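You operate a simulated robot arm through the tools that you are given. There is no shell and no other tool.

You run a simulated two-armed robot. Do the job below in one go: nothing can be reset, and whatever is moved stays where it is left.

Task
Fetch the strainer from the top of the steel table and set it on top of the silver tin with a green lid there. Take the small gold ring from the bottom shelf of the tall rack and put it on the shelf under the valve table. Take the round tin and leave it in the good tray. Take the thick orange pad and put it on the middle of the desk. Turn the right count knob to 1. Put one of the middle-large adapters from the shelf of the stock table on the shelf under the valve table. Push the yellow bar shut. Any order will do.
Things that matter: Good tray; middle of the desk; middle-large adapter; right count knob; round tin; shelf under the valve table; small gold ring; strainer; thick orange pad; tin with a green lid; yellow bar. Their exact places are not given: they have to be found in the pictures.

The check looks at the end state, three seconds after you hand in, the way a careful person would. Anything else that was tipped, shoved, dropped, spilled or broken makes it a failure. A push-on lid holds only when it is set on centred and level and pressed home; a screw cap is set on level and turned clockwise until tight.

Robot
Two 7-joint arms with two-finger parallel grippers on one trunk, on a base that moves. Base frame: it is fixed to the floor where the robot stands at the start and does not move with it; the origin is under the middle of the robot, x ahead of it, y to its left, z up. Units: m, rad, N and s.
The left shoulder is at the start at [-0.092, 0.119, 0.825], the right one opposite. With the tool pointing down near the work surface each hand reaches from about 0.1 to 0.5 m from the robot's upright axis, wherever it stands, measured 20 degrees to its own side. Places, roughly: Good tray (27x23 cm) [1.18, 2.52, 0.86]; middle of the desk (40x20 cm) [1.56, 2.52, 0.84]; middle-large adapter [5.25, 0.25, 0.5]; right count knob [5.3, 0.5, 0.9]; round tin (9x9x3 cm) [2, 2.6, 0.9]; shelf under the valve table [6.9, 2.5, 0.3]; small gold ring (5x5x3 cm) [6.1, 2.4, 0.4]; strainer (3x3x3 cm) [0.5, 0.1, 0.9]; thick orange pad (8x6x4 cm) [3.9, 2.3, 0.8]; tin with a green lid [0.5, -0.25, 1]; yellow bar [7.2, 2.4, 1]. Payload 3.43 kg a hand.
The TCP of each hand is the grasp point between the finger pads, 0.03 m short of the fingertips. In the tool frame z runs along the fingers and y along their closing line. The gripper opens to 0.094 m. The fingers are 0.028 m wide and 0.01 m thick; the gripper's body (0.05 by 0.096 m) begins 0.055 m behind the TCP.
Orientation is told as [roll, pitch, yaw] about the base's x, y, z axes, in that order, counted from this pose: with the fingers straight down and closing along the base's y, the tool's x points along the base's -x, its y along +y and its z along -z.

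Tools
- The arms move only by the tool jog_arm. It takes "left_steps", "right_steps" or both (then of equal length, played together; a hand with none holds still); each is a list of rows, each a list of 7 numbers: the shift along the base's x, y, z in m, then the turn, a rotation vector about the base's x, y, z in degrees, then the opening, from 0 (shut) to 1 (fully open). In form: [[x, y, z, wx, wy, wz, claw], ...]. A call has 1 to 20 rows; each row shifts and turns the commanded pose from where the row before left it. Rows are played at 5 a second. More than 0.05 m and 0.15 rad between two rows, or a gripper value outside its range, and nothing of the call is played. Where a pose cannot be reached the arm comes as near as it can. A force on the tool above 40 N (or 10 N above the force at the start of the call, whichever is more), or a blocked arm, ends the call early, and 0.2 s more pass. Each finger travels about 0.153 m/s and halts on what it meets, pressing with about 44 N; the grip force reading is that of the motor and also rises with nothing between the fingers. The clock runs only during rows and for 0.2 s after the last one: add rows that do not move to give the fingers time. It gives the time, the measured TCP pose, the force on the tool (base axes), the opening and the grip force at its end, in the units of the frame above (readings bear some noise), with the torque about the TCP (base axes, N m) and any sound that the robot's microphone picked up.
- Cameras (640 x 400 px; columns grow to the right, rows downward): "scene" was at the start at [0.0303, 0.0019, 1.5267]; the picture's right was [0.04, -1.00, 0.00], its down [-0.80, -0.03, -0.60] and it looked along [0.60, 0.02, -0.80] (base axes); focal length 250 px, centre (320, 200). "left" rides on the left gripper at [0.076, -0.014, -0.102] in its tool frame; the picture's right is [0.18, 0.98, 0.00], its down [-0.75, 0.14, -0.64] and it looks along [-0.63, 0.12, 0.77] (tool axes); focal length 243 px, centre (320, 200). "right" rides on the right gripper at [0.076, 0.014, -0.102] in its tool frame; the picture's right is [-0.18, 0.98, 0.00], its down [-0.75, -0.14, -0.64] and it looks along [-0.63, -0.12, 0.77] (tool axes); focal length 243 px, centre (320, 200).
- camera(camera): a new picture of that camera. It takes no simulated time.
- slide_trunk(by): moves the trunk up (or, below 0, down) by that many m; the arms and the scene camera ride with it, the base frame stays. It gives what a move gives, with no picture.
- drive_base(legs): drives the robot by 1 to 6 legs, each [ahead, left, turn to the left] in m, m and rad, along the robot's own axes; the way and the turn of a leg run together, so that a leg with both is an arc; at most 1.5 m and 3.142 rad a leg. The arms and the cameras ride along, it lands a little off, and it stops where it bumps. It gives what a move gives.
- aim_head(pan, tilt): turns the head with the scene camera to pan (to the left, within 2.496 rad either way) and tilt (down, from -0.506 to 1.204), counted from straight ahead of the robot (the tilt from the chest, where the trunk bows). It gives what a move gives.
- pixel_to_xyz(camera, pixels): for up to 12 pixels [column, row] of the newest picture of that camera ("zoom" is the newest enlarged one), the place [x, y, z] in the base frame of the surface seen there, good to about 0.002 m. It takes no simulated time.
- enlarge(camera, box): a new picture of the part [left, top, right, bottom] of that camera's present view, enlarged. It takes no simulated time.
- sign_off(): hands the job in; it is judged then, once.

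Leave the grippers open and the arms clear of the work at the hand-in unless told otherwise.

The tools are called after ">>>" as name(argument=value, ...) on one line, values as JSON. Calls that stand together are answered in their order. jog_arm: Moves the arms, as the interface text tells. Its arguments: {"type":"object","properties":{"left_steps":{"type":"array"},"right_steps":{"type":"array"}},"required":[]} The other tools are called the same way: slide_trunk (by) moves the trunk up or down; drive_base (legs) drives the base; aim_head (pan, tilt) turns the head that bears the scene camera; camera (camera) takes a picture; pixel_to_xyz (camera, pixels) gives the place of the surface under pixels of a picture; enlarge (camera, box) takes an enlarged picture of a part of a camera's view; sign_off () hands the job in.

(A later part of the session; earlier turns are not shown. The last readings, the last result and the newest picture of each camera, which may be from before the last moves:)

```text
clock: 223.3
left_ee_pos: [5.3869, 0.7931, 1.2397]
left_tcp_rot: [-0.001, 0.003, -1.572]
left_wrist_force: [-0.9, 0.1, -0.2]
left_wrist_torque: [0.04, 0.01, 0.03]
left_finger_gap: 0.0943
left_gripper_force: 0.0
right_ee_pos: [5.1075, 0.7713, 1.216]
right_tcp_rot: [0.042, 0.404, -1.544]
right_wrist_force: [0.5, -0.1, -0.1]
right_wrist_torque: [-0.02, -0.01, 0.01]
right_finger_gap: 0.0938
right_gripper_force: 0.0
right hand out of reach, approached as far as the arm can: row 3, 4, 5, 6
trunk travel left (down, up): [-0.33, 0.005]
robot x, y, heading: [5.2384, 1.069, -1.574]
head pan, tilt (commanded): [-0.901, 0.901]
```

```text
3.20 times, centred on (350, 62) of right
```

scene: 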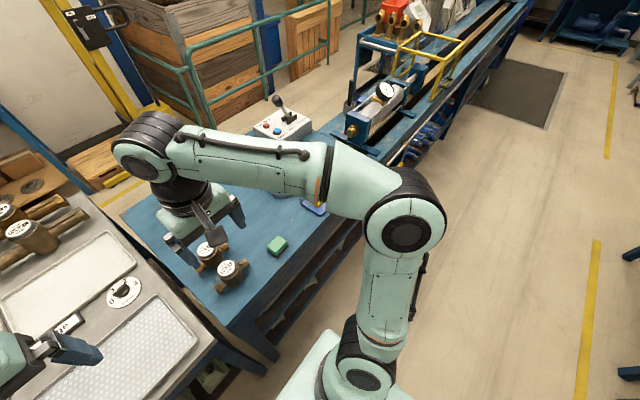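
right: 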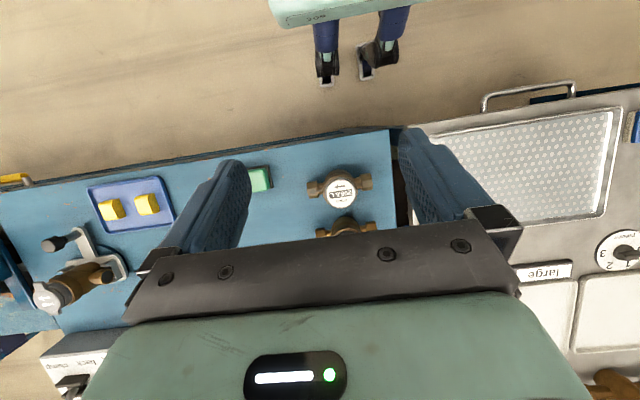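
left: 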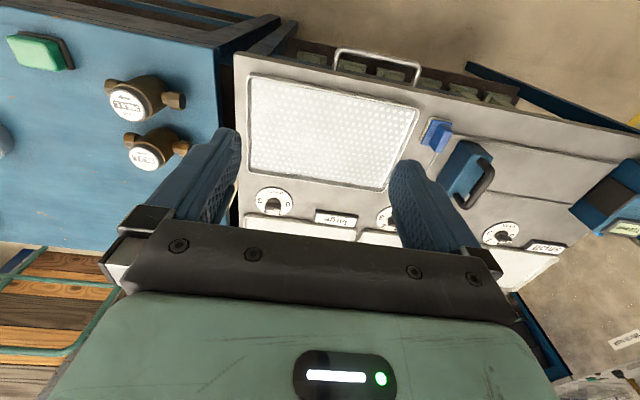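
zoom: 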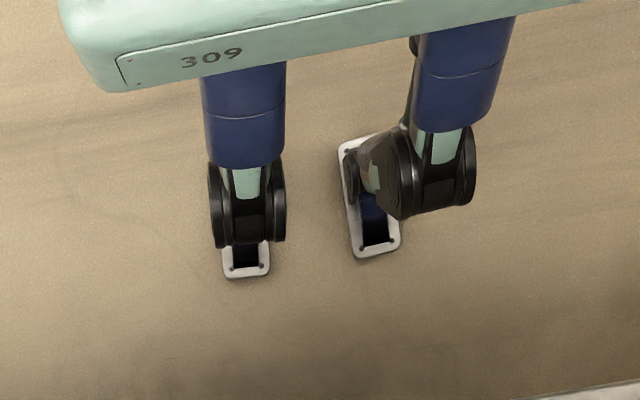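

The feet are clear of the table. I'll return the right hand upright and check the left arm's surroundings.

>>> jog_arm(right_steps=[[0.003, 0, 0, -6, 0, -0.5, 1], [0.003, 0, 0, -6, 0, -0.5, 1], [0.003, 0, 0, -6, 0, -0.5, 1], [0, 0, 0, -5, 0, 0, 1], [0, 0, 0, 0, 0, 0, 1]])

>>> aim_head(pan=0.9, tilt=0.9)

>>> camera(camera="scene")

>>> camera(camera="right")

```text
clock: 224.5
left_ee_pos: [5.3867, 0.7945, 1.2389]
left_tcp_rot: [-0.001, 0.004, -1.572]
left_wrist_force: [0.4, -0.1, 0.2]
left_wrist_torque: [0.01, 0.0, 0.03]
left_finger_gap: 0.0941
left_gripper_force: 0.1
right_ee_pos: [5.1179, 0.7709, 1.2161]
right_tcp_rot: [0.038, 0.0, -1.573]
right_wrist_force: [0.7, 0.8, -0.3]
right_wrist_torque: [0.0, -0.04, 0.02]
right_finger_gap: 0.094
right_gripper_force: 0.0
trunk travel left (down, up): [-0.33, 0.005]
robot x, y, heading: [5.238, 1.0655, -1.581]
head pan, tilt (commanded): [-0.901, 0.901]
```

```text
clock: 226.3
left_ee_pos: [5.3863, 0.7961, 1.2401]
left_tcp_rot: [-0.002, 0.004, -1.573]
left_wrist_force: [-0.4, -0.6, -0.2]
left_wrist_torque: [0.04, 0.0, 0.01]
left_finger_gap: 0.094
left_gripper_force: 0.1
right_ee_pos: [5.1162, 0.7716, 1.2168]
right_tcp_rot: [0.037, 0.002, -1.574]
right_wrist_force: [0.4, -1.1, -0.8]
right_wrist_torque: [-0.01, -0.01, 0.01]
right_finger_gap: 0.0943
right_gripper_force: 0.1
trunk travel left (down, up): [-0.33, 0.005]
robot x, y, heading: [5.2375, 1.064, -1.577]
head pan, tilt (commanded): [0.901, 0.901]
```

```text
taken
```

scene: 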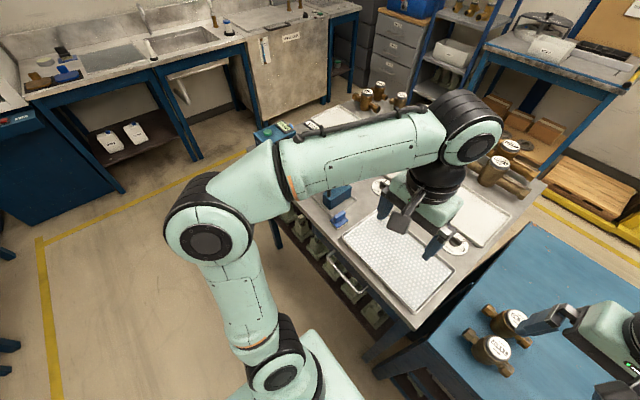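

```text
taken
```

right: 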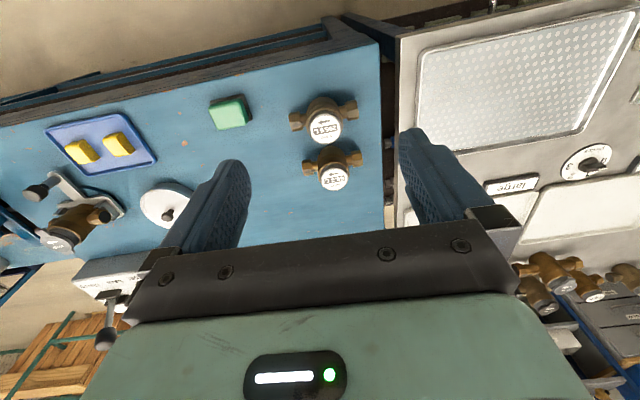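

Nothing touches the arms. I'll try a small turn to come free.

>>> drive_base(legs=[[-0.1, 0, 0.1]])

```text
clock: 227.4
left_ee_pos: [5.4083, 0.9099, 1.2389]
left_tcp_rot: [0.001, 0.003, -1.473]
left_wrist_force: [-0.8, -0.4, -0.7]
left_wrist_torque: [-0.03, 0.0, 0.01]
left_finger_gap: 0.0939
left_gripper_force: 0.0
right_ee_pos: [5.1433, 0.859, 1.2163]
right_tcp_rot: [0.038, 0.001, -1.473]
right_wrist_force: [-0.6, -0.3, -0.3]
right_wrist_torque: [0.0, 0.0, 0.04]
right_finger_gap: 0.0939
right_gripper_force: 0.1
trunk travel left (down, up): [-0.33, 0.005]
robot x, y, heading: [5.2353, 1.1651, -1.481]
head pan, tilt (commanded): [0.901, 0.901]
```

Free now. I'll realign the heading and stop at y≈1.095, just short of contact, then stretch the left hand toward the knob with a forward tilt.

>>> drive_base(legs=[[0, 0, -0.09], [0.068, 0, 0]])

>>> jog_arm(left_steps=[[-0.005, -0.03, -0.02, -5, 0, 0, 0.6], [-0.01, -0.03, -0.02, -5, 0, 0, 0.3], [-0.01, -0.03, -0.02, -5, 0, 0, 0], [-0.01, -0.03, -0.02, -5, 0, 0, 0], [-0.01, -0.02, -0.02, -5, 0, 0, 0], [0, -0.02, -0.02, -5, 0, 0, 0], [0, 0, 0, 0, 0, 0, 0]])

>>> camera(camera="left")

```text
clock: 228.9
left_ee_pos: [5.3831, 0.8282, 1.2384]
left_tcp_rot: [0.0, 0.003, -1.564]
left_wrist_force: [-0.5, -0.5, -0.4]
left_wrist_torque: [0.01, 0.02, -0.02]
left_finger_gap: 0.0941
left_gripper_force: 0.1
right_ee_pos: [5.116, 0.8031, 1.2157]
right_tcp_rot: [0.038, 0.002, -1.563]
right_wrist_force: [-0.1, 0.2, -0.3]
right_wrist_torque: [0.01, 0.02, 0.03]
right_finger_gap: 0.094
right_gripper_force: 0.1
trunk travel left (down, up): [-0.33, 0.005]
robot x, y, heading: [5.2384, 1.0981, -1.563]
head pan, tilt (commanded): [0.901, 0.901]
```

```text
clock: 230.5
left_ee_pos: [5.3392, 0.6695, 1.1161]
left_tcp_rot: [-0.006, -0.522, -1.563]
left_wrist_force: [0.1, -0.2, -0.2]
left_wrist_torque: [-0.01, -0.02, 0.02]
left_finger_gap: 0.0
left_gripper_force: 33.1
right_ee_pos: [5.1149, 0.8022, 1.2171]
right_tcp_rot: [0.037, 0.001, -1.562]
right_wrist_force: [-0.6, 0.0, -0.1]
right_wrist_torque: [-0.01, 0.0, 0.02]
right_finger_gap: 0.0939
right_gripper_force: 0.0
trunk travel left (down, up): [-0.33, 0.005]
robot x, y, heading: [5.2325, 1.0962, -1.57]
head pan, tilt (commanded): [0.901, 0.901]
```

```text
taken
```

left: 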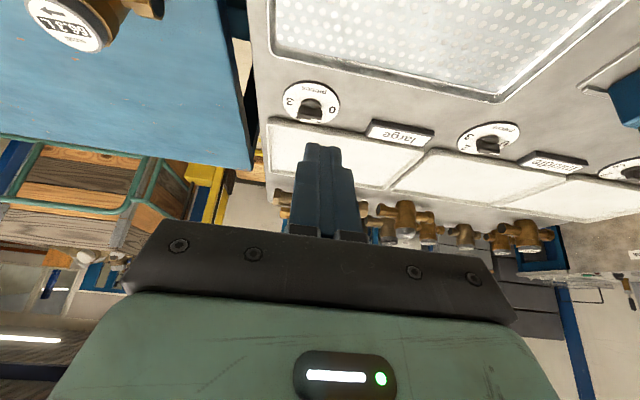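

Now the knob at (311,104) is visible close. Enlarging.

>>> enlarge(camera="left", box=[272, 74, 352, 124])

>>> pixel_to_xyz(camera="zoom", pixels=[[280, 200], [320, 230], [350, 240], [260, 260], [380, 260], [312, 175], [170, 230], [525, 230], [330, 90], [330, 345], [300, 290], [360, 290]])

```text
8.00 times, centred on (312, 99) of left
```

zoom: 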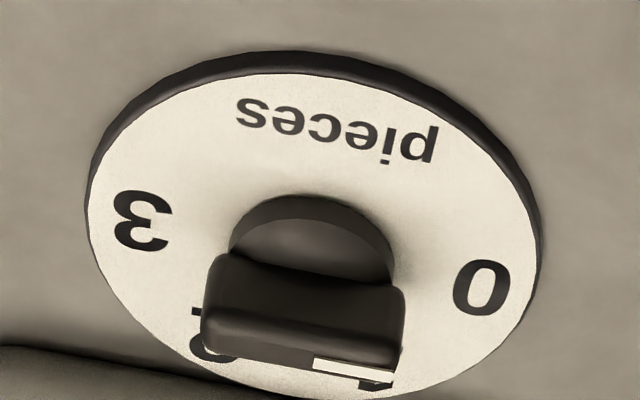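

```text
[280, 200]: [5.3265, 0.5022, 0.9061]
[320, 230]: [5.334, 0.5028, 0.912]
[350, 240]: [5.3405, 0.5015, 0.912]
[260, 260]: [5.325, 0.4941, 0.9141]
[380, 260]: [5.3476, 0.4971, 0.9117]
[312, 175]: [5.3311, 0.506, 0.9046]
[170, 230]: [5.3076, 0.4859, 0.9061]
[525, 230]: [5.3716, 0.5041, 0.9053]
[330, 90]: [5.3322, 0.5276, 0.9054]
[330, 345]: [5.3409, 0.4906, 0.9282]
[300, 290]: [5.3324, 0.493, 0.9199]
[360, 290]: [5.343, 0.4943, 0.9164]
```

The bar's white mark points along +x to "0". I'll query the label positions to know the angle to "1".

>>> pixel_to_xyz(camera="zoom", pixels=[[483, 287], [143, 222], [378, 386], [215, 352], [335, 130], [355, 368], [320, 362], [390, 374], [90, 210], [540, 240], [300, 72]])

```text
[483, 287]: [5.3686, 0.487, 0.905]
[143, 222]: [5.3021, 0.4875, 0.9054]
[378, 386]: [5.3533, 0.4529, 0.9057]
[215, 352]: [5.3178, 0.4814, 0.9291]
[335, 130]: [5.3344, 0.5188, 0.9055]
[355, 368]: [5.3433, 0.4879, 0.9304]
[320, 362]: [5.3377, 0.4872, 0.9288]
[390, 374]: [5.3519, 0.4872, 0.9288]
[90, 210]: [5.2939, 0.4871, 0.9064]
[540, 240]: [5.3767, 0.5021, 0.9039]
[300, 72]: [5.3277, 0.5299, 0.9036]
```

Knob axis ≈ (5.3353, 0.4885), bar z 0.912–0.929; labels at 0°, −60° (=1), −120°, −180°. Plan: point the tilted hand along the direction of "1" (turn +30°), straddle the bar with open fingers and squeeze — the jaws will swing the bar 60° clockwise onto "1". First orient the hand above.

>>> jog_arm(left_steps=[[0, -0.01, 0, -6, 0, 0, 0.3], [0, -0.01, 0, -6, 0, 0, 0.64], [0, -0.01, 0, 0, 0, 6, 0.64], [-0.002, -0.02, -0.01, 0, 0, 6, 0.64], [-0.002, -0.02, -0.01, 0, 0, 6, 0.64], [-0.002, -0.02, -0.01, 0, 0, 6, 0.64], [-0.003, -0.02, -0.02, 0, 0, 6, 0.64], [0, 0, 0, 0, 0, 0, 0.64], [0, 0, 0, 0, 0, 0, 0.64]])

>>> camera(camera="left")

```text
clock: 232.5
left_ee_pos: [5.3322, 0.5571, 1.0683]
left_tcp_rot: [-0.009, -0.73, -1.036]
left_wrist_force: [0.9, 0.1, -0.1]
left_wrist_torque: [-0.01, 0.03, 0.0]
left_finger_gap: 0.06
left_gripper_force: 0.0
right_ee_pos: [5.1169, 0.8016, 1.2157]
right_tcp_rot: [0.037, 0.001, -1.562]
right_wrist_force: [0.0, 0.4, -0.1]
right_wrist_torque: [-0.01, 0.02, 0.0]
right_finger_gap: 0.0939
right_gripper_force: 0.1
trunk travel left (down, up): [-0.33, 0.005]
robot x, y, heading: [5.235, 1.0974, -1.565]
head pan, tilt (commanded): [0.901, 0.901]
```

```text
taken
```

left: 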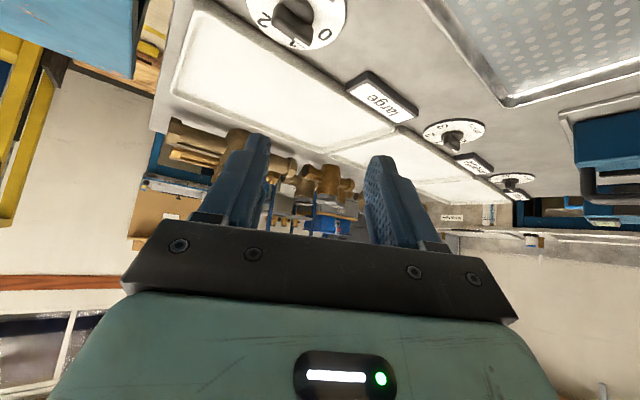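

Hand direction is now −59.4° (forward (0.51,−0.86)), tilt 42°. Next I'll move over the knob and down to z≈0.98 to check.

>>> jog_arm(left_steps=[[-0.001, -0.03, 0, 0, 0, -0.6, 0.64], [-0.001, -0.029, -0.01, 0, 0, 0, 0.64], [0, 0, -0.03, 0, 0, 0, 0.64], [0, 0, -0.03, 0, 0, 0, 0.64], [0, 0, -0.015, 0, 0, 0, 0.64], [0, 0, 0, 0, 0, 0, 0.64], [0, 0, 0, 0, 0, 0, 0.64]])

>>> camera(camera="left")

>>> aim_head(pan=0.15, tilt=0.85)

>>> camera(camera="scene")

```text
clock: 234.1
left_ee_pos: [5.3288, 0.4982, 0.9839]
left_tcp_rot: [-0.006, -0.729, -1.049]
left_wrist_force: [0.3, 0.1, 0.6]
left_wrist_torque: [0.0, 0.04, -0.02]
left_finger_gap: 0.0603
left_gripper_force: 0.1
right_ee_pos: [5.1156, 0.8011, 1.2163]
right_tcp_rot: [0.036, 0.001, -1.564]
right_wrist_force: [0.6, 0.2, 0.3]
right_wrist_torque: [0.01, -0.02, -0.01]
right_finger_gap: 0.094
right_gripper_force: 0.0
trunk travel left (down, up): [-0.33, 0.005]
robot x, y, heading: [5.2381, 1.1014, -1.565]
head pan, tilt (commanded): [0.901, 0.901]
```

```text
taken
```

left: 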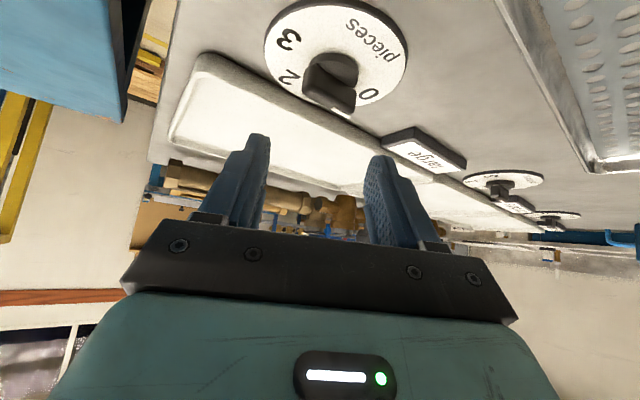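

```text
clock: 235.2
left_ee_pos: [5.3288, 0.4979, 0.9829]
left_tcp_rot: [-0.007, -0.729, -1.048]
left_wrist_force: [0.3, -0.3, 0.7]
left_wrist_torque: [-0.01, -0.01, 0.02]
left_finger_gap: 0.0605
left_gripper_force: 0.1
right_ee_pos: [5.116, 0.8023, 1.2176]
right_tcp_rot: [0.037, 0.002, -1.563]
right_wrist_force: [0.0, 0.1, -0.7]
right_wrist_torque: [0.02, 0.0, 0.0]
right_finger_gap: 0.0939
right_gripper_force: 0.0
trunk travel left (down, up): [-0.33, 0.005]
robot x, y, heading: [5.2336, 1.0975, -1.568]
head pan, tilt (commanded): [0.15, 0.85]
```

```text
taken
```

scene: 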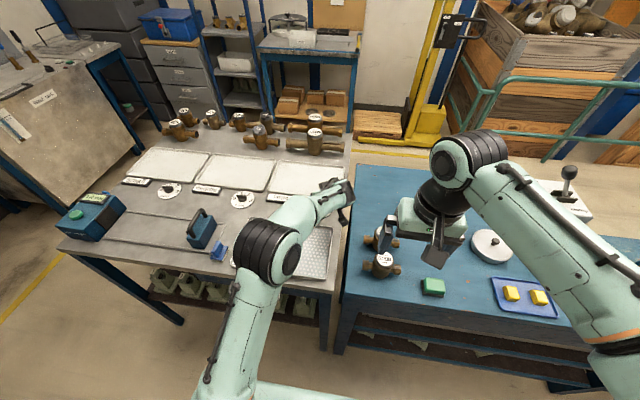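

Arm reached. I'll check the elbow's clearance to the table items.

>>> pixel_to_xyz(camera="scene", pixels=[[265, 250], [240, 255], [290, 262], [320, 205], [265, 290], [218, 250], [320, 240], [205, 222], [345, 195]])

>>> pixel_to_xyz(camera="left", pixels=[[335, 95], [310, 85], [345, 105], [210, 60], [250, 90], [285, 105], [440, 140]])

```text
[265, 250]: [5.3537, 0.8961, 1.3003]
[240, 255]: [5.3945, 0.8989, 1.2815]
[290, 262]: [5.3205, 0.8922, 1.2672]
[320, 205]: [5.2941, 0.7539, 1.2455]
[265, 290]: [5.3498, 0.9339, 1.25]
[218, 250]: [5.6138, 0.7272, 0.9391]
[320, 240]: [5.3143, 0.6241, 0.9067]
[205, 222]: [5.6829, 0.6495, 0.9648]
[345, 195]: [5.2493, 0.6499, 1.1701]
```

```text
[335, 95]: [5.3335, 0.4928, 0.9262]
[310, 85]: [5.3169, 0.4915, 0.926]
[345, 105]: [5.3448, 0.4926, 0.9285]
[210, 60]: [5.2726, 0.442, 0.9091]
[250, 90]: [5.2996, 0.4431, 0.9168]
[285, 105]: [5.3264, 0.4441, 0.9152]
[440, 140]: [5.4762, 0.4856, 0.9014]
```

All clear (white tray rim at y 0.443, z 0.916). Descending to TCP z≈0.941 to straddle the bar.

>>> jog_arm(left_steps=[[0.001, 0, -0.015, 0, 0, 0, 0.64], [0, 0, -0.013, 0, 0, 0, 0.64], [0, 0, -0.008, 0, 0, 0, 0.64], [0, 0, -0.005, 0, 0, 0, 0.64], [0, 0, 0, 0, 0, 0, 0.64], [0, 0, 0, 0, 0, 0, 0.64]])

>>> camera(camera="left")

>>> enlarge(camera="scene", box=[290, 170, 380, 226])

```text
clock: 236.6
left_ee_pos: [5.3294, 0.4972, 0.9426]
left_tcp_rot: [-0.007, -0.729, -1.051]
left_wrist_force: [0.0, -0.2, 0.0]
left_wrist_torque: [0.01, -0.04, -0.02]
left_finger_gap: 0.0605
left_gripper_force: 0.1
right_ee_pos: [5.116, 0.8019, 1.2163]
right_tcp_rot: [0.035, 0.003, -1.561]
right_wrist_force: [0.7, -0.5, 0.2]
right_wrist_torque: [0.02, -0.02, 0.02]
right_finger_gap: 0.094
right_gripper_force: 0.0
trunk travel left (down, up): [-0.33, 0.005]
robot x, y, heading: [5.2345, 1.1004, -1.565]
head pan, tilt (commanded): [0.15, 0.85]
```

```text
taken
```

left: 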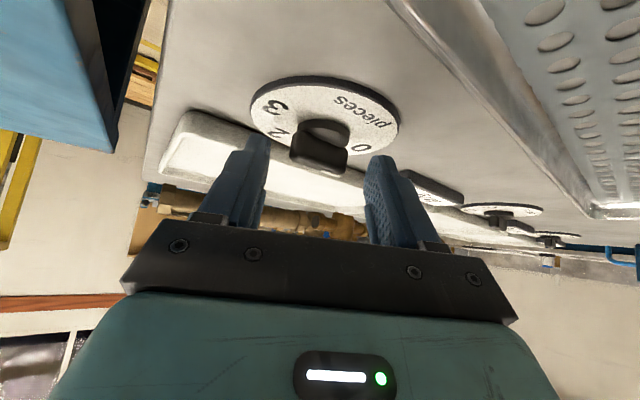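

```text
7.11 times, centred on (335, 198) of scene
```

zoom: 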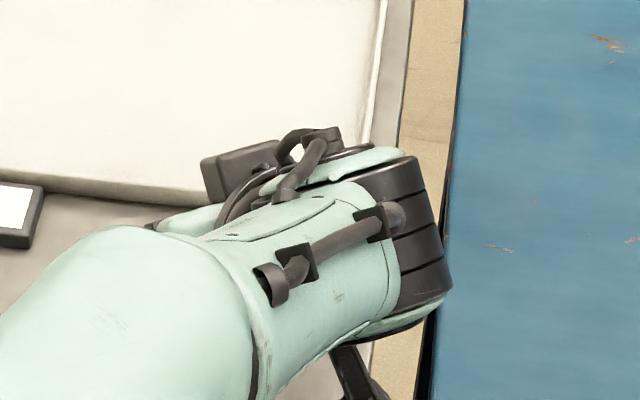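

The bar sits midway between the finger tips. Lowering 2 mm and closing slowly.

>>> jog_arm(left_steps=[[0, 0, -0.002, 0, 0, 0, 0.64], [0, 0, 0, 0, 0, 0, 0.55], [0, 0, 0, 0, 0, 0, 0.48], [0, 0, 0, 0, 0, 0, 0.42], [0, 0, 0, 0, 0, 0, 0.36], [0, 0, 0, 0, 0, 0, 0.3], [0, 0, 0, 0, 0, 0, 0.3]])

>>> enlarge(camera="left", box=[230, 60, 420, 180])

```text
clock: 238.2
left_ee_pos: [5.3268, 0.4972, 0.9414]
left_tcp_rot: [-0.006, -0.73, -1.049]
left_wrist_force: [-2.3, -1.2, 0.3]
left_wrist_torque: [0.08, -0.06, -0.04]
left_finger_gap: 0.0387
left_gripper_force: 45.1
right_ee_pos: [5.1164, 0.8028, 1.218]
right_tcp_rot: [0.037, 0.003, -1.563]
right_wrist_force: [0.5, -1.0, -0.8]
right_wrist_torque: [-0.01, -0.02, 0.01]
right_finger_gap: 0.0944
right_gripper_force: 0.1
trunk travel left (down, up): [-0.33, 0.005]
robot x, y, heading: [5.236, 1.1021, -1.57]
head pan, tilt (commanded): [0.15, 0.85]
```

```text
3.33 times, centred on (325, 120) of left
```

zoom: 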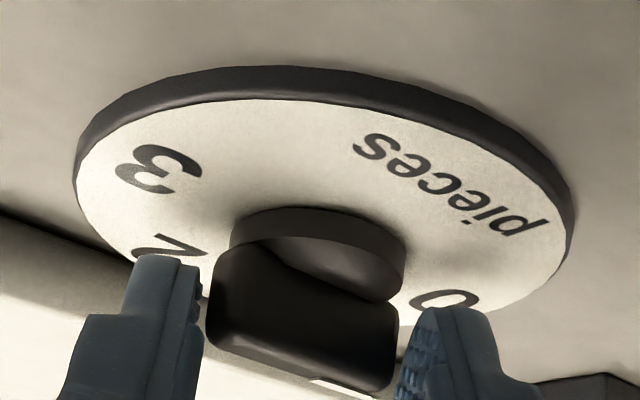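

The jaws clamped the bar's ends diagonally (gap 39 mm) and friction stopped it from swinging. Held like that, I can turn the hand itself clockwise about the knob's axis: first 30°, then check.

>>> jog_arm(left_steps=[[0.001, 0.0006, 0, 0, 0, -6, 0.3], [0.0011, 0.0005, 0, 0, 0, -6, 0.3], [0.0011, 0.0004, 0, 0, 0, -6, 0.3], [0.0011, 0.0003, 0, 0, 0, -6, 0.3], [0.0012, 0.0002, 0, 0, 0, -6, 0.3], [0, 0, 0, 0, 0, 0, 0.3]])

>>> enlarge(camera="left", box=[230, 60, 420, 180])

```text
clock: 239.6
left_ee_pos: [5.3355, 0.4999, 0.9416]
left_tcp_rot: [-0.007, -0.73, -1.572]
left_wrist_force: [-1.2, -4.3, -0.2]
left_wrist_torque: [0.06, -0.27, 0.01]
left_finger_gap: 0.0383
left_gripper_force: 44.7
right_ee_pos: [5.1146, 0.8007, 1.2161]
right_tcp_rot: [0.037, 0.001, -1.563]
right_wrist_force: [-1.3, 1.3, 0.3]
right_wrist_torque: [0.03, 0.01, 0.0]
right_finger_gap: 0.094
right_gripper_force: 0.1
trunk travel left (down, up): [-0.33, 0.005]
robot x, y, heading: [5.2356, 1.0978, -1.57]
head pan, tilt (commanded): [0.15, 0.85]
```

```text
3.33 times, centred on (325, 120) of left
```

zoom: 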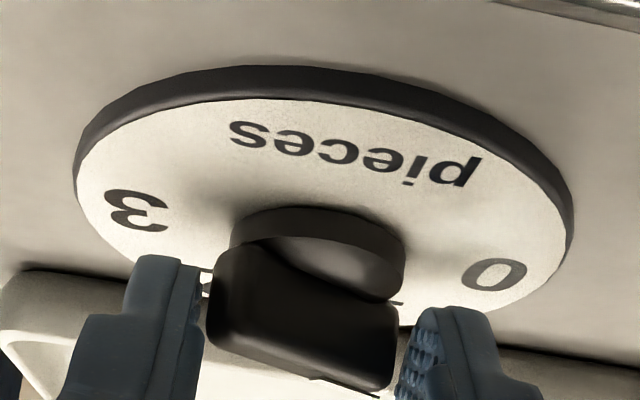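

The bar follows the hand while the dial turns in view. Continuing the other 30°.

>>> jog_arm(left_steps=[[0.0012, -0.0001, 0, 0, 0, -6, 0.3], [0.0012, -0.0002, 0, 0, 0, -6, 0.3], [0.0012, -0.0003, 0, 0, 0, -6, 0.3], [0.0011, -0.0004, 0, 0, 0, -6, 0.3], [0.001, -0.0005, 0, 0, 0, -6, 0.3], [0, 0, 0, 0, 0, 0, 0.3]])

>>> enlarge(camera="left", box=[230, 60, 420, 180])

```text
clock: 241.0
left_ee_pos: [5.3415, 0.4973, 0.9409]
left_tcp_rot: [-0.006, -0.73, -2.094]
left_wrist_force: [4.1, -8.1, 3.7]
left_wrist_torque: [-0.31, 0.31, 0.18]
left_finger_gap: 0.0383
left_gripper_force: 45.1
right_ee_pos: [5.1175, 0.8016, 1.2154]
right_tcp_rot: [0.035, 0.0, -1.563]
right_wrist_force: [0.6, -0.6, 0.0]
right_wrist_torque: [-0.03, -0.01, 0.01]
right_finger_gap: 0.0939
right_gripper_force: 0.1
trunk travel left (down, up): [-0.33, 0.005]
robot x, y, heading: [5.2367, 1.096, -1.567]
head pan, tilt (commanded): [0.15, 0.85]
```

```text
3.33 times, centred on (325, 120) of left
```

zoom: 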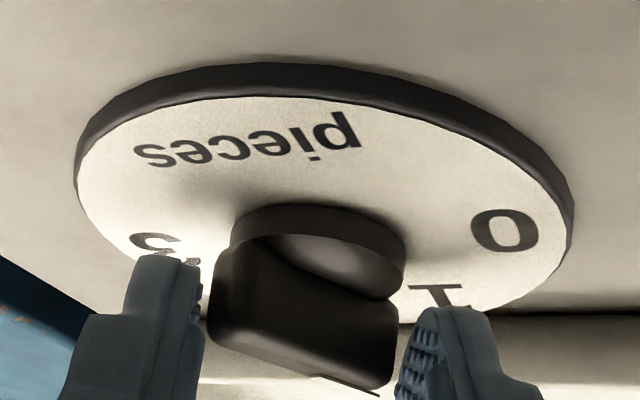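

"1" now sits where "0" was relative to the bar. Opening and lifting to check.

>>> jog_arm(left_steps=[[0, 0, 0, 0, 0, 0, 0.45], [0, 0, 0, 0, 0, 0, 0.64], [0, 0, 0, 0, 0, 0, 0.64], [0, 0, 0, 0, 0, 0, 0.64], [0, 0, 0.02, 0, 0, 0, 0.64], [0, 0, 0.03, 0, 0, 0, 0.64], [0, 0.02, 0.03, 0, 0, 5, 0.64], [0, 0.03, 0.03, 0, 0, 6, 0.64], [0, 0.03, 0.02, 0, 0, 6, 0.64], [0, 0.03, 0.01, 0, 0, 6, 0.64], [0, 0, 0, 0, 0, 6, 0.64], [0, 0, 0, 0, 0, 0, 0.64]])

>>> camera(camera="left")

```text
clock: 243.6
left_ee_pos: [5.3419, 0.6088, 1.0819]
left_tcp_rot: [-0.006, -0.73, -1.587]
left_wrist_force: [0.5, -0.2, -0.7]
left_wrist_torque: [-0.02, -0.03, -0.02]
left_finger_gap: 0.0602
left_gripper_force: 0.1
right_ee_pos: [5.1159, 0.8027, 1.217]
right_tcp_rot: [0.037, 0.002, -1.564]
right_wrist_force: [0.4, -0.4, -1.0]
right_wrist_torque: [0.0, 0.0, 0.02]
right_finger_gap: 0.0939
right_gripper_force: 0.0
trunk travel left (down, up): [-0.33, 0.005]
robot x, y, heading: [5.233, 1.0967, -1.564]
head pan, tilt (commanded): [0.15, 0.85]
```

```text
taken
```

left: 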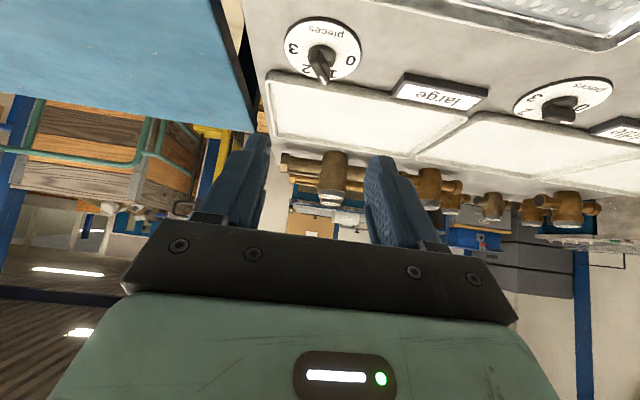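

>>> enlarge(camera="left", box=[272, 10, 372, 92])

>>> aim_head(pan=0.2, tilt=0.85)

>>> camera(camera="scene")

```text
4.88 times, centred on (322, 51) of left
```

zoom: 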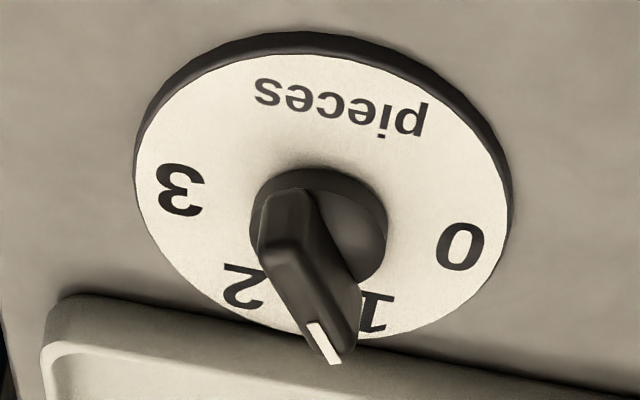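

```text
clock: 244.3
left_ee_pos: [5.341, 0.6077, 1.0809]
left_tcp_rot: [-0.006, -0.73, -1.59]
left_wrist_force: [0.0, -0.6, 0.2]
left_wrist_torque: [0.01, -0.02, -0.02]
left_finger_gap: 0.0603
left_gripper_force: 0.0
right_ee_pos: [5.117, 0.8019, 1.2166]
right_tcp_rot: [0.035, 0.001, -1.563]
right_wrist_force: [0.2, -0.5, 0.4]
right_wrist_torque: [-0.01, -0.04, -0.02]
right_finger_gap: 0.0939
right_gripper_force: 0.1
trunk travel left (down, up): [-0.33, 0.005]
robot x, y, heading: [5.2304, 1.0966, -1.568]
head pan, tilt (commanded): [0.201, 0.85]
```

```text
taken
```

scene: 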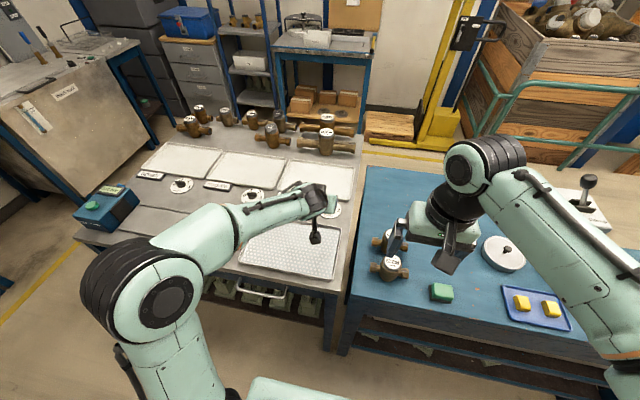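

The pointer now points near "1". I'll measure the bar's real direction using points on its top.

>>> enlarge(camera="left", box=[272, 10, 372, 92])

>>> pixel_to_xyz(camera="zoom", pixels=[[312, 325], [322, 342], [334, 360], [275, 245], [295, 285], [285, 265], [330, 300], [305, 240], [290, 205], [340, 330], [460, 245], [372, 312]])

```text
4.88 times, centred on (322, 51) of left
```

zoom: 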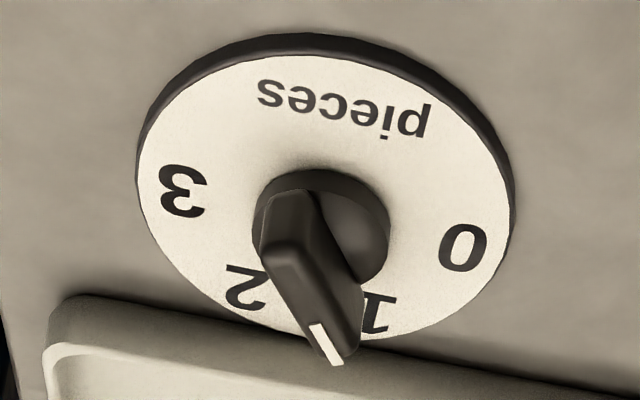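

```text
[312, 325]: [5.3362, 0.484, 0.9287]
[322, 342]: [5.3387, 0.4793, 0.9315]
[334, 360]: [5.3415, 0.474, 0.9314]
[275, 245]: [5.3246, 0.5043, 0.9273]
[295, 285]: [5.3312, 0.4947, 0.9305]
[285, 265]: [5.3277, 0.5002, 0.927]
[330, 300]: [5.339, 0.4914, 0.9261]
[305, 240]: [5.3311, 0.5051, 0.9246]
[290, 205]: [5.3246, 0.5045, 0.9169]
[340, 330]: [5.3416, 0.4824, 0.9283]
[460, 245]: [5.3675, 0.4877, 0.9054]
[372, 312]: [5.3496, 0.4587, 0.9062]
```

The bar is at about −61°, matching "1". Now I'll fold the left hand back upright and back off.

>>> jog_arm(left_steps=[[0.004, 0.03, 0.02, 6, 0, 0, 1], [0.005, 0.03, 0.02, 6, 0, 0, 1], [0.005, 0.03, 0.02, 6, 0, 0, 1], [0.005, 0.03, 0.02, 6, 0, 0, 1], [0.005, 0.03, 0.02, 6, 0, 0, 1], [0.01, 0.03, 0.01, 6, 0, 0, 1], [0.01, 0.03, 0.01, 5.8, 0, 0, 1], [0, 0, 0, 0, 0, 0, 1]])

>>> drive_base(legs=[[-0.35, 0, 0]])

>>> aim_head(pan=0.6, tilt=0.5)

>>> camera(camera="scene")

```text
clock: 246.1
left_ee_pos: [5.385, 0.8202, 1.2022]
left_tcp_rot: [-0.02, 0.002, -1.585]
left_wrist_force: [0.0, -0.8, 0.7]
left_wrist_torque: [0.0, -0.02, -0.01]
left_finger_gap: 0.0937
left_gripper_force: 0.1
right_ee_pos: [5.1157, 0.8022, 1.2154]
right_tcp_rot: [0.036, 0.001, -1.563]
right_wrist_force: [-0.4, 0.9, -0.2]
right_wrist_torque: [0.02, 0.01, -0.01]
right_finger_gap: 0.0941
right_gripper_force: 0.1
trunk travel left (down, up): [-0.33, 0.005]
robot x, y, heading: [5.2355, 1.0981, -1.567]
head pan, tilt (commanded): [0.201, 0.85]
```

```text
clock: 248.3
left_ee_pos: [5.384, 1.1683, 1.2024]
left_tcp_rot: [-0.019, -0.001, -1.584]
left_wrist_force: [-0.5, -0.5, 0.5]
left_wrist_torque: [-0.06, 0.05, 0.02]
left_finger_gap: 0.0941
left_gripper_force: 0.0
right_ee_pos: [5.1142, 1.1504, 1.2159]
right_tcp_rot: [0.035, 0.002, -1.562]
right_wrist_force: [-0.1, -0.2, -0.3]
right_wrist_torque: [-0.01, 0.0, 0.0]
right_finger_gap: 0.0941
right_gripper_force: 0.1
trunk travel left (down, up): [-0.33, 0.005]
robot x, y, heading: [5.2346, 1.4493, -1.568]
head pan, tilt (commanded): [0.201, 0.85]
```

```text
clock: 249.2
left_ee_pos: [5.3834, 1.1706, 1.2024]
left_tcp_rot: [-0.019, 0.0, -1.582]
left_wrist_force: [-0.1, 0.1, -1.1]
left_wrist_torque: [0.02, -0.01, 0.01]
left_finger_gap: 0.0937
left_gripper_force: 0.0
right_ee_pos: [5.114, 1.1527, 1.2159]
right_tcp_rot: [0.037, 0.001, -1.563]
right_wrist_force: [-0.6, 0.2, -0.6]
right_wrist_torque: [-0.01, 0.0, 0.0]
right_finger_gap: 0.0939
right_gripper_force: 0.0
trunk travel left (down, up): [-0.33, 0.005]
robot x, y, heading: [5.233, 1.4486, -1.564]
head pan, tilt (commanded): [0.6, 0.499]
```

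```text
taken
```

scene: 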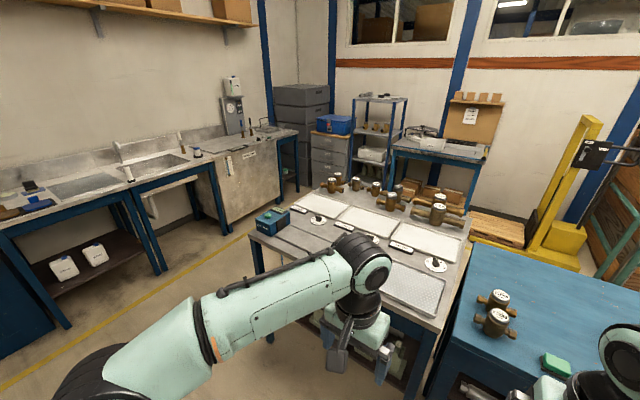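

I'll query coordinates for the passage around the table's east end and behind it.

>>> pixel_to_xyz(camera="scene", pixels=[[252, 236], [322, 188], [470, 212], [230, 215], [290, 190], [400, 215], [400, 180], [355, 180], [480, 235], [150, 265], [285, 205], [465, 155]])

```text
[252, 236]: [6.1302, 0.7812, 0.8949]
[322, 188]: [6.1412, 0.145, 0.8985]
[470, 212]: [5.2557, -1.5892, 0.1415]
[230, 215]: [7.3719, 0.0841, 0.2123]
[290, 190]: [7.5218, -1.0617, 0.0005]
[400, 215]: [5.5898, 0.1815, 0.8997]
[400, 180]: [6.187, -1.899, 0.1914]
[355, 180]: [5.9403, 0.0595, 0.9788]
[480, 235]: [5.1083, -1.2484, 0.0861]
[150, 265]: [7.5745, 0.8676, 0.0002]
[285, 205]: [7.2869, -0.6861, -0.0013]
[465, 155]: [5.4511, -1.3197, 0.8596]
```

Passage: table east end x=6.14, sink counter at ~7.3; rear table front y≈−1.3. I'll slide to x≈6.68, then go south.

>>> drive_base(legs=[[0, 1.43, 0]])

>>> aim_head(pan=0.0, tilt=0.6)

>>> camera(camera="scene")

```text
clock: 261.8
left_ee_pos: [6.79, 1.1579, 1.2023]
left_tcp_rot: [-0.018, 0.0, -1.604]
left_wrist_force: [-0.2, 0.1, -0.7]
left_wrist_torque: [-0.01, 0.01, 0.01]
left_finger_gap: 0.0938
left_gripper_force: 0.0
right_ee_pos: [6.5194, 1.1449, 1.2164]
right_tcp_rot: [0.036, 0.001, -1.584]
right_wrist_force: [0.9, -0.2, 0.4]
right_wrist_torque: [0.01, -0.01, 0.0]
right_finger_gap: 0.094
right_gripper_force: 0.0
trunk travel left (down, up): [-0.33, 0.005]
robot x, y, heading: [6.6433, 1.4388, -1.583]
head pan, tilt (commanded): [0.6, 0.499]
```

```text
clock: 262.8
left_ee_pos: [6.7907, 1.1579, 1.2019]
left_tcp_rot: [-0.019, 0.002, -1.607]
left_wrist_force: [-0.4, -0.4, -0.6]
left_wrist_torque: [0.01, 0.03, 0.01]
left_finger_gap: 0.0941
left_gripper_force: 0.2
right_ee_pos: [6.5202, 1.1454, 1.2166]
right_tcp_rot: [0.036, 0.002, -1.583]
right_wrist_force: [-0.3, 0.3, 0.2]
right_wrist_torque: [0.01, 0.0, -0.02]
right_finger_gap: 0.094
right_gripper_force: 0.1
trunk travel left (down, up): [-0.33, 0.005]
robot x, y, heading: [6.6459, 1.4416, -1.589]
head pan, tilt (commanded): [0.0, 0.6]
```

```text
taken
```

scene: 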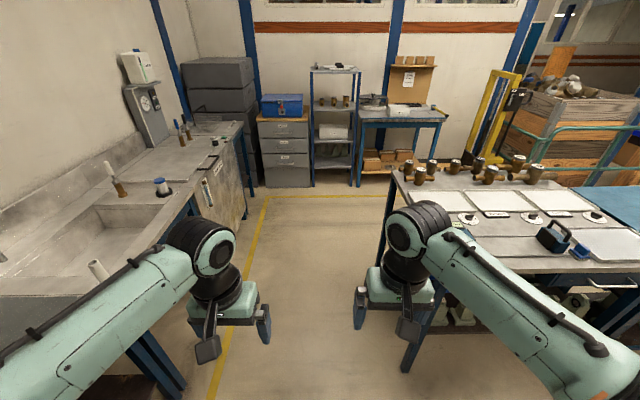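

The passage is clear. Driving ahead 2.0 m to y≈−0.6, then turning right to face west.

>>> drive_base(legs=[[1.3, 0, 0.014], [0.75, 0, 0]])

>>> aim_head(pan=-1.3, tilt=0.6)

>>> camera(camera="scene")

```text
clock: 272.9
left_ee_pos: [6.782, -0.8781, 1.2029]
left_tcp_rot: [-0.019, -0.001, -1.592]
left_wrist_force: [0.0, 0.8, 0.2]
left_wrist_torque: [-0.02, 0.01, -0.04]
left_finger_gap: 0.0941
left_gripper_force: 0.0
right_ee_pos: [6.512, -0.8935, 1.2162]
right_tcp_rot: [0.039, 0.001, -1.569]
right_wrist_force: [-0.2, 0.5, 0.0]
right_wrist_torque: [-0.01, 0.02, -0.02]
right_finger_gap: 0.0941
right_gripper_force: 0.0
trunk travel left (down, up): [-0.33, 0.005]
robot x, y, heading: [6.6345, -0.5996, -1.576]
head pan, tilt (commanded): [0.0, 0.6]
```

```text
clock: 274.4
left_ee_pos: [6.7817, -0.8778, 1.2032]
left_tcp_rot: [-0.02, 0.0, -1.591]
left_wrist_force: [-1.4, -0.3, 0.1]
left_wrist_torque: [0.01, 0.02, -0.01]
left_finger_gap: 0.0939
left_gripper_force: 0.1
right_ee_pos: [6.5122, -0.8935, 1.2165]
right_tcp_rot: [0.037, 0.003, -1.57]
right_wrist_force: [0.5, 0.3, 0.1]
right_wrist_torque: [0.03, 0.02, 0.02]
right_finger_gap: 0.0938
right_gripper_force: 0.1
trunk travel left (down, up): [-0.33, 0.005]
robot x, y, heading: [6.6338, -0.6002, -1.575]
head pan, tilt (commanded): [-1.3, 0.6]
```

```text
taken
```

scene: 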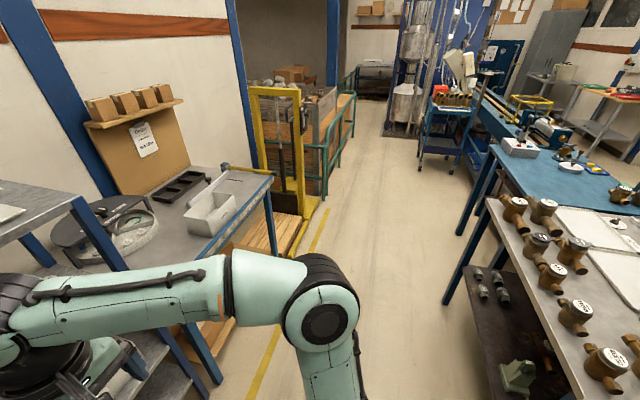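

I can see the back side of the stock table's shelf with small fittings near (490,280). Enlarging.

>>> enlarge(camera="scene", box=[440, 240, 600, 400])

>>> pixel_to_xyz(camera="scene", pixels=[[478, 274], [482, 292], [497, 277], [503, 295], [515, 370], [490, 200], [600, 380], [270, 180], [300, 210], [230, 330], [500, 330], [440, 290]])

```text
2.50 times, centred on (520, 320) of scene
```

zoom: 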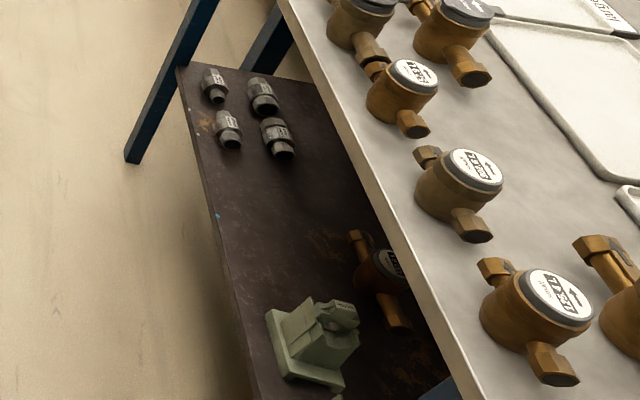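

```text
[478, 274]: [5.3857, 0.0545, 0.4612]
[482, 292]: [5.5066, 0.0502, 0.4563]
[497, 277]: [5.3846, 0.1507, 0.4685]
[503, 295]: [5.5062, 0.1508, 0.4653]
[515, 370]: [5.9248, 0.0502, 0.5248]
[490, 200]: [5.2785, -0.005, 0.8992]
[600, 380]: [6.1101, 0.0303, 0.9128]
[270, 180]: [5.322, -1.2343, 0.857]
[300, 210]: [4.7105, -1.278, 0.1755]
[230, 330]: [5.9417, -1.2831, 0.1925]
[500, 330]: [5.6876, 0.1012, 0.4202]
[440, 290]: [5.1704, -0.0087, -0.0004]
```

Four adapters in two sizes: at (5.386,0.055), (5.507,0.050) smaller, and (5.385,0.151), (5.506,0.151) larger. I'll drive around to face them from the south.

>>> drive_base(legs=[[0, 0, -1.571], [1.15, 0, 0], [0, 0, -1.571]])

>>> aim_head(pan=0.0, tilt=0.8)

>>> camera(camera="scene")

```text
clock: 287.8
left_ee_pos: [5.3387, -0.3536, 1.2018]
left_tcp_rot: [-0.019, -0.001, 1.561]
left_wrist_force: [-0.4, 0.0, 0.2]
left_wrist_torque: [0.02, -0.01, 0.01]
left_finger_gap: 0.0939
left_gripper_force: 0.2
right_ee_pos: [5.6087, -0.3335, 1.2174]
right_tcp_rot: [0.037, 0.002, 1.584]
right_wrist_force: [-0.9, -0.3, 0.2]
right_wrist_torque: [-0.01, -0.01, 0.0]
right_finger_gap: 0.0942
right_gripper_force: 0.0
trunk travel left (down, up): [-0.33, 0.005]
robot x, y, heading: [5.4924, -0.6315, 1.583]
head pan, tilt (commanded): [-1.3, 0.6]
```

```text
clock: 289.3
left_ee_pos: [5.3398, -0.3543, 1.2024]
left_tcp_rot: [-0.021, 0.0, 1.563]
left_wrist_force: [0.2, -0.3, 0.7]
left_wrist_torque: [0.01, -0.02, 0.01]
left_finger_gap: 0.0942
left_gripper_force: 0.0
right_ee_pos: [5.6088, -0.3335, 1.2166]
right_tcp_rot: [0.037, 0.002, 1.585]
right_wrist_force: [0.4, -0.7, 0.7]
right_wrist_torque: [-0.02, 0.02, -0.01]
right_finger_gap: 0.0938
right_gripper_force: 0.2
trunk travel left (down, up): [-0.33, 0.005]
robot x, y, heading: [5.4921, -0.6282, 1.579]
head pan, tilt (commanded): [0.0, 0.799]
```

```text
taken
```

scene: 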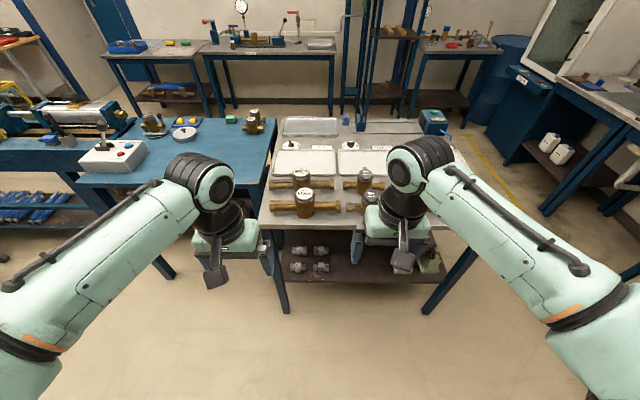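

Adapters are visible at (300,250)–(320,268). Enlarging to read labels.

>>> enlarge(camera="scene", box=[280, 235, 350, 279])

>>> pixel_to_xyz(camera="zoom", pixels=[[180, 140], [370, 145], [180, 290], [370, 290], [270, 330], [150, 140], [215, 140], [345, 140], [395, 140], [180, 110]])

```text
9.09 times, centred on (315, 257) of scene
```

zoom: 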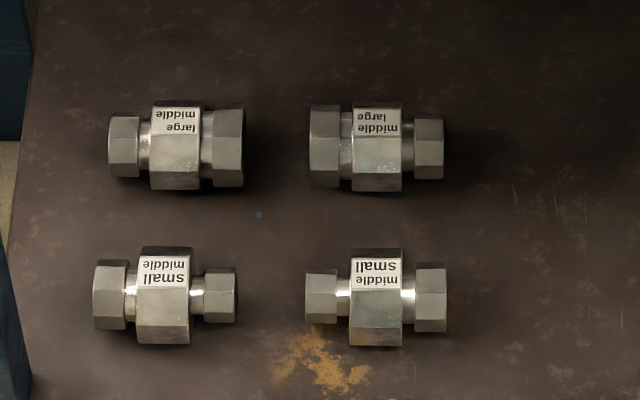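

```text
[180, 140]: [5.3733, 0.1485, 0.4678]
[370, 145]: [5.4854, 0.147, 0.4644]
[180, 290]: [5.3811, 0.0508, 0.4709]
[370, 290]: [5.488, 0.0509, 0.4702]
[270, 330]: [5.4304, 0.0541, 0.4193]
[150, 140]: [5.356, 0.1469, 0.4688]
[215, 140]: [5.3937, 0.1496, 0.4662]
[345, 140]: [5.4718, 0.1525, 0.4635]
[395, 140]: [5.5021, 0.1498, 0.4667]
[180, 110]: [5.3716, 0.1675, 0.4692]
```

Labels confirm: the rear two (y≈0.15) are "middle large". I'll take the right one (centre ≈ (5.491, 0.153)). Lowering the trunk and looking under the table top for clearance.

>>> slide_trunk(by=-0.32)

>>> aim_head(pan=0.0, tilt=0.5)

>>> camera(camera="scene")

>>> enlarge(camera="scene", box=[220, 120, 440, 300])

```text
clock: 292.5
left_ee_pos: [5.338, -0.3533, 0.8838]
left_tcp_rot: [-0.02, -0.001, 1.563]
left_wrist_force: [-0.5, 0.3, 0.1]
left_wrist_torque: [0.02, -0.03, -0.01]
left_finger_gap: 0.0938
left_gripper_force: 0.0
right_ee_pos: [5.6079, -0.3344, 0.8961]
right_tcp_rot: [0.038, 0.002, 1.585]
right_wrist_force: [0.3, -0.3, -0.6]
right_wrist_torque: [-0.03, 0.02, 0.01]
right_finger_gap: 0.0942
right_gripper_force: 0.0
trunk travel left (down, up): [-0.01, 0.325]
robot x, y, heading: [5.4908, -0.632, 1.582]
head pan, tilt (commanded): [0.0, 0.799]
```

```text
clock: 293.3
left_ee_pos: [5.3389, -0.3534, 0.881]
left_tcp_rot: [-0.02, -0.001, 1.563]
left_wrist_force: [1.2, 0.1, -0.1]
left_wrist_torque: [0.03, 0.0, 0.01]
left_finger_gap: 0.094
left_gripper_force: 0.1
right_ee_pos: [5.608, -0.3346, 0.8967]
right_tcp_rot: [0.035, 0.002, 1.584]
right_wrist_force: [0.3, -0.5, 0.2]
right_wrist_torque: [0.06, 0.0, -0.01]
right_finger_gap: 0.094
right_gripper_force: 0.0
trunk travel left (down, up): [-0.01, 0.325]
robot x, y, heading: [5.4883, -0.6319, 1.584]
head pan, tilt (commanded): [0.0, 0.499]
```

```text
taken
```

scene: 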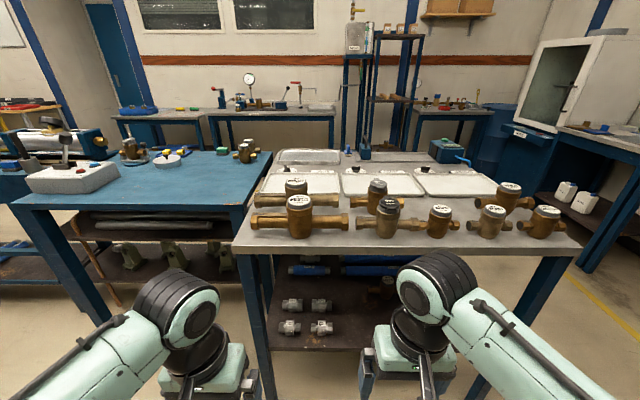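

```text
2.22 times, centred on (330, 210) of scene
```

zoom: 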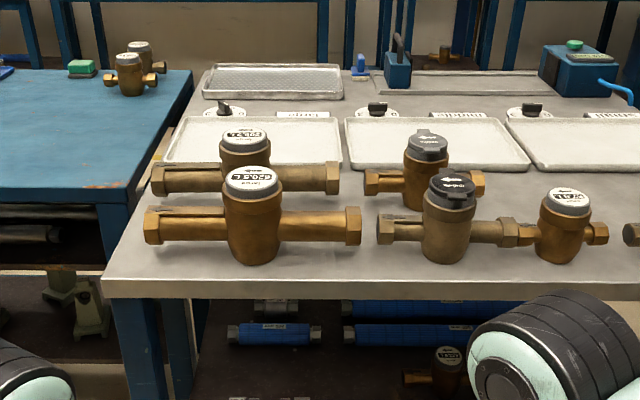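

I'll pull the right hand back and lower + tilt the left hand forward so its camera can inspect under the table top before I come closer.

>>> jog_arm(left_steps=[[0, -0.02, -0.03, 0, 1.15, 0.5, 1], [0, -0.02, -0.04, 6, 0, 0, 1], [0, 0, -0.04, 6, 0, 0, 1], [0, 0, -0.04, 6, 0, 0, 1], [0, 0, -0.04, 6, 0, 0, 1], [0, 0, -0.04, 6, 0, 0, 1], [0, 0, -0.03, 0, 0, 0, 1], [0, 0, 0, 0, 0, 0, 1]], right_steps=[[0.01, -0.03, 0, 0, -2.1, -0.7, 1], [0.01, -0.03, 0, 0, 0, 0, 1], [0.01, -0.03, 0, 0, 0, 0, 1], [0.01, -0.03, 0, 0, 0, 0, 1], [0, 0, 0, 0, 0, 0, 1], [0, 0, 0, 0, 0, 0, 1], [0, 0, 0, 0, 0, 0, 1], [0, 0, 0, 0, 0, 0, 1]])

>>> camera(camera="left")

```text
clock: 295.1
left_ee_pos: [5.3421, -0.3617, 0.6404]
left_tcp_rot: [-0.001, -0.52, 1.572]
left_wrist_force: [-0.4, -0.6, 0.9]
left_wrist_torque: [0.0, -0.01, 0.0]
left_finger_gap: 0.0938
left_gripper_force: 0.2
left hand out of reach, approached as far as the arm can: row 6, 7
right_ee_pos: [5.6475, -0.4557, 0.8978]
right_tcp_rot: [0.0, 0.001, 1.571]
right_wrist_force: [0.7, -0.3, 0.8]
right_wrist_torque: [-0.01, -0.01, 0.01]
right_finger_gap: 0.0941
right_gripper_force: 0.0
trunk travel left (down, up): [-0.01, 0.325]
robot x, y, heading: [5.4881, -0.6298, 1.579]
head pan, tilt (commanded): [0.0, 0.499]
```

```text
taken
```

left: 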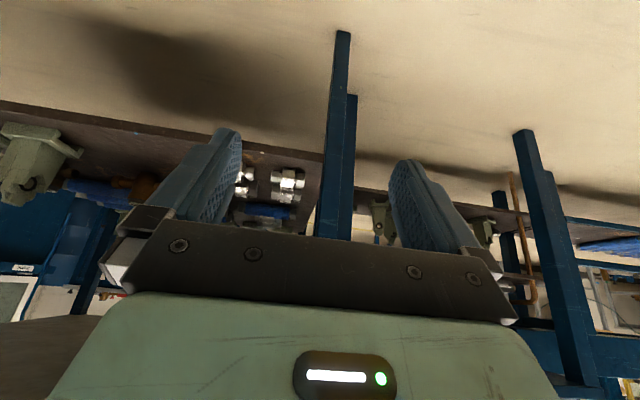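

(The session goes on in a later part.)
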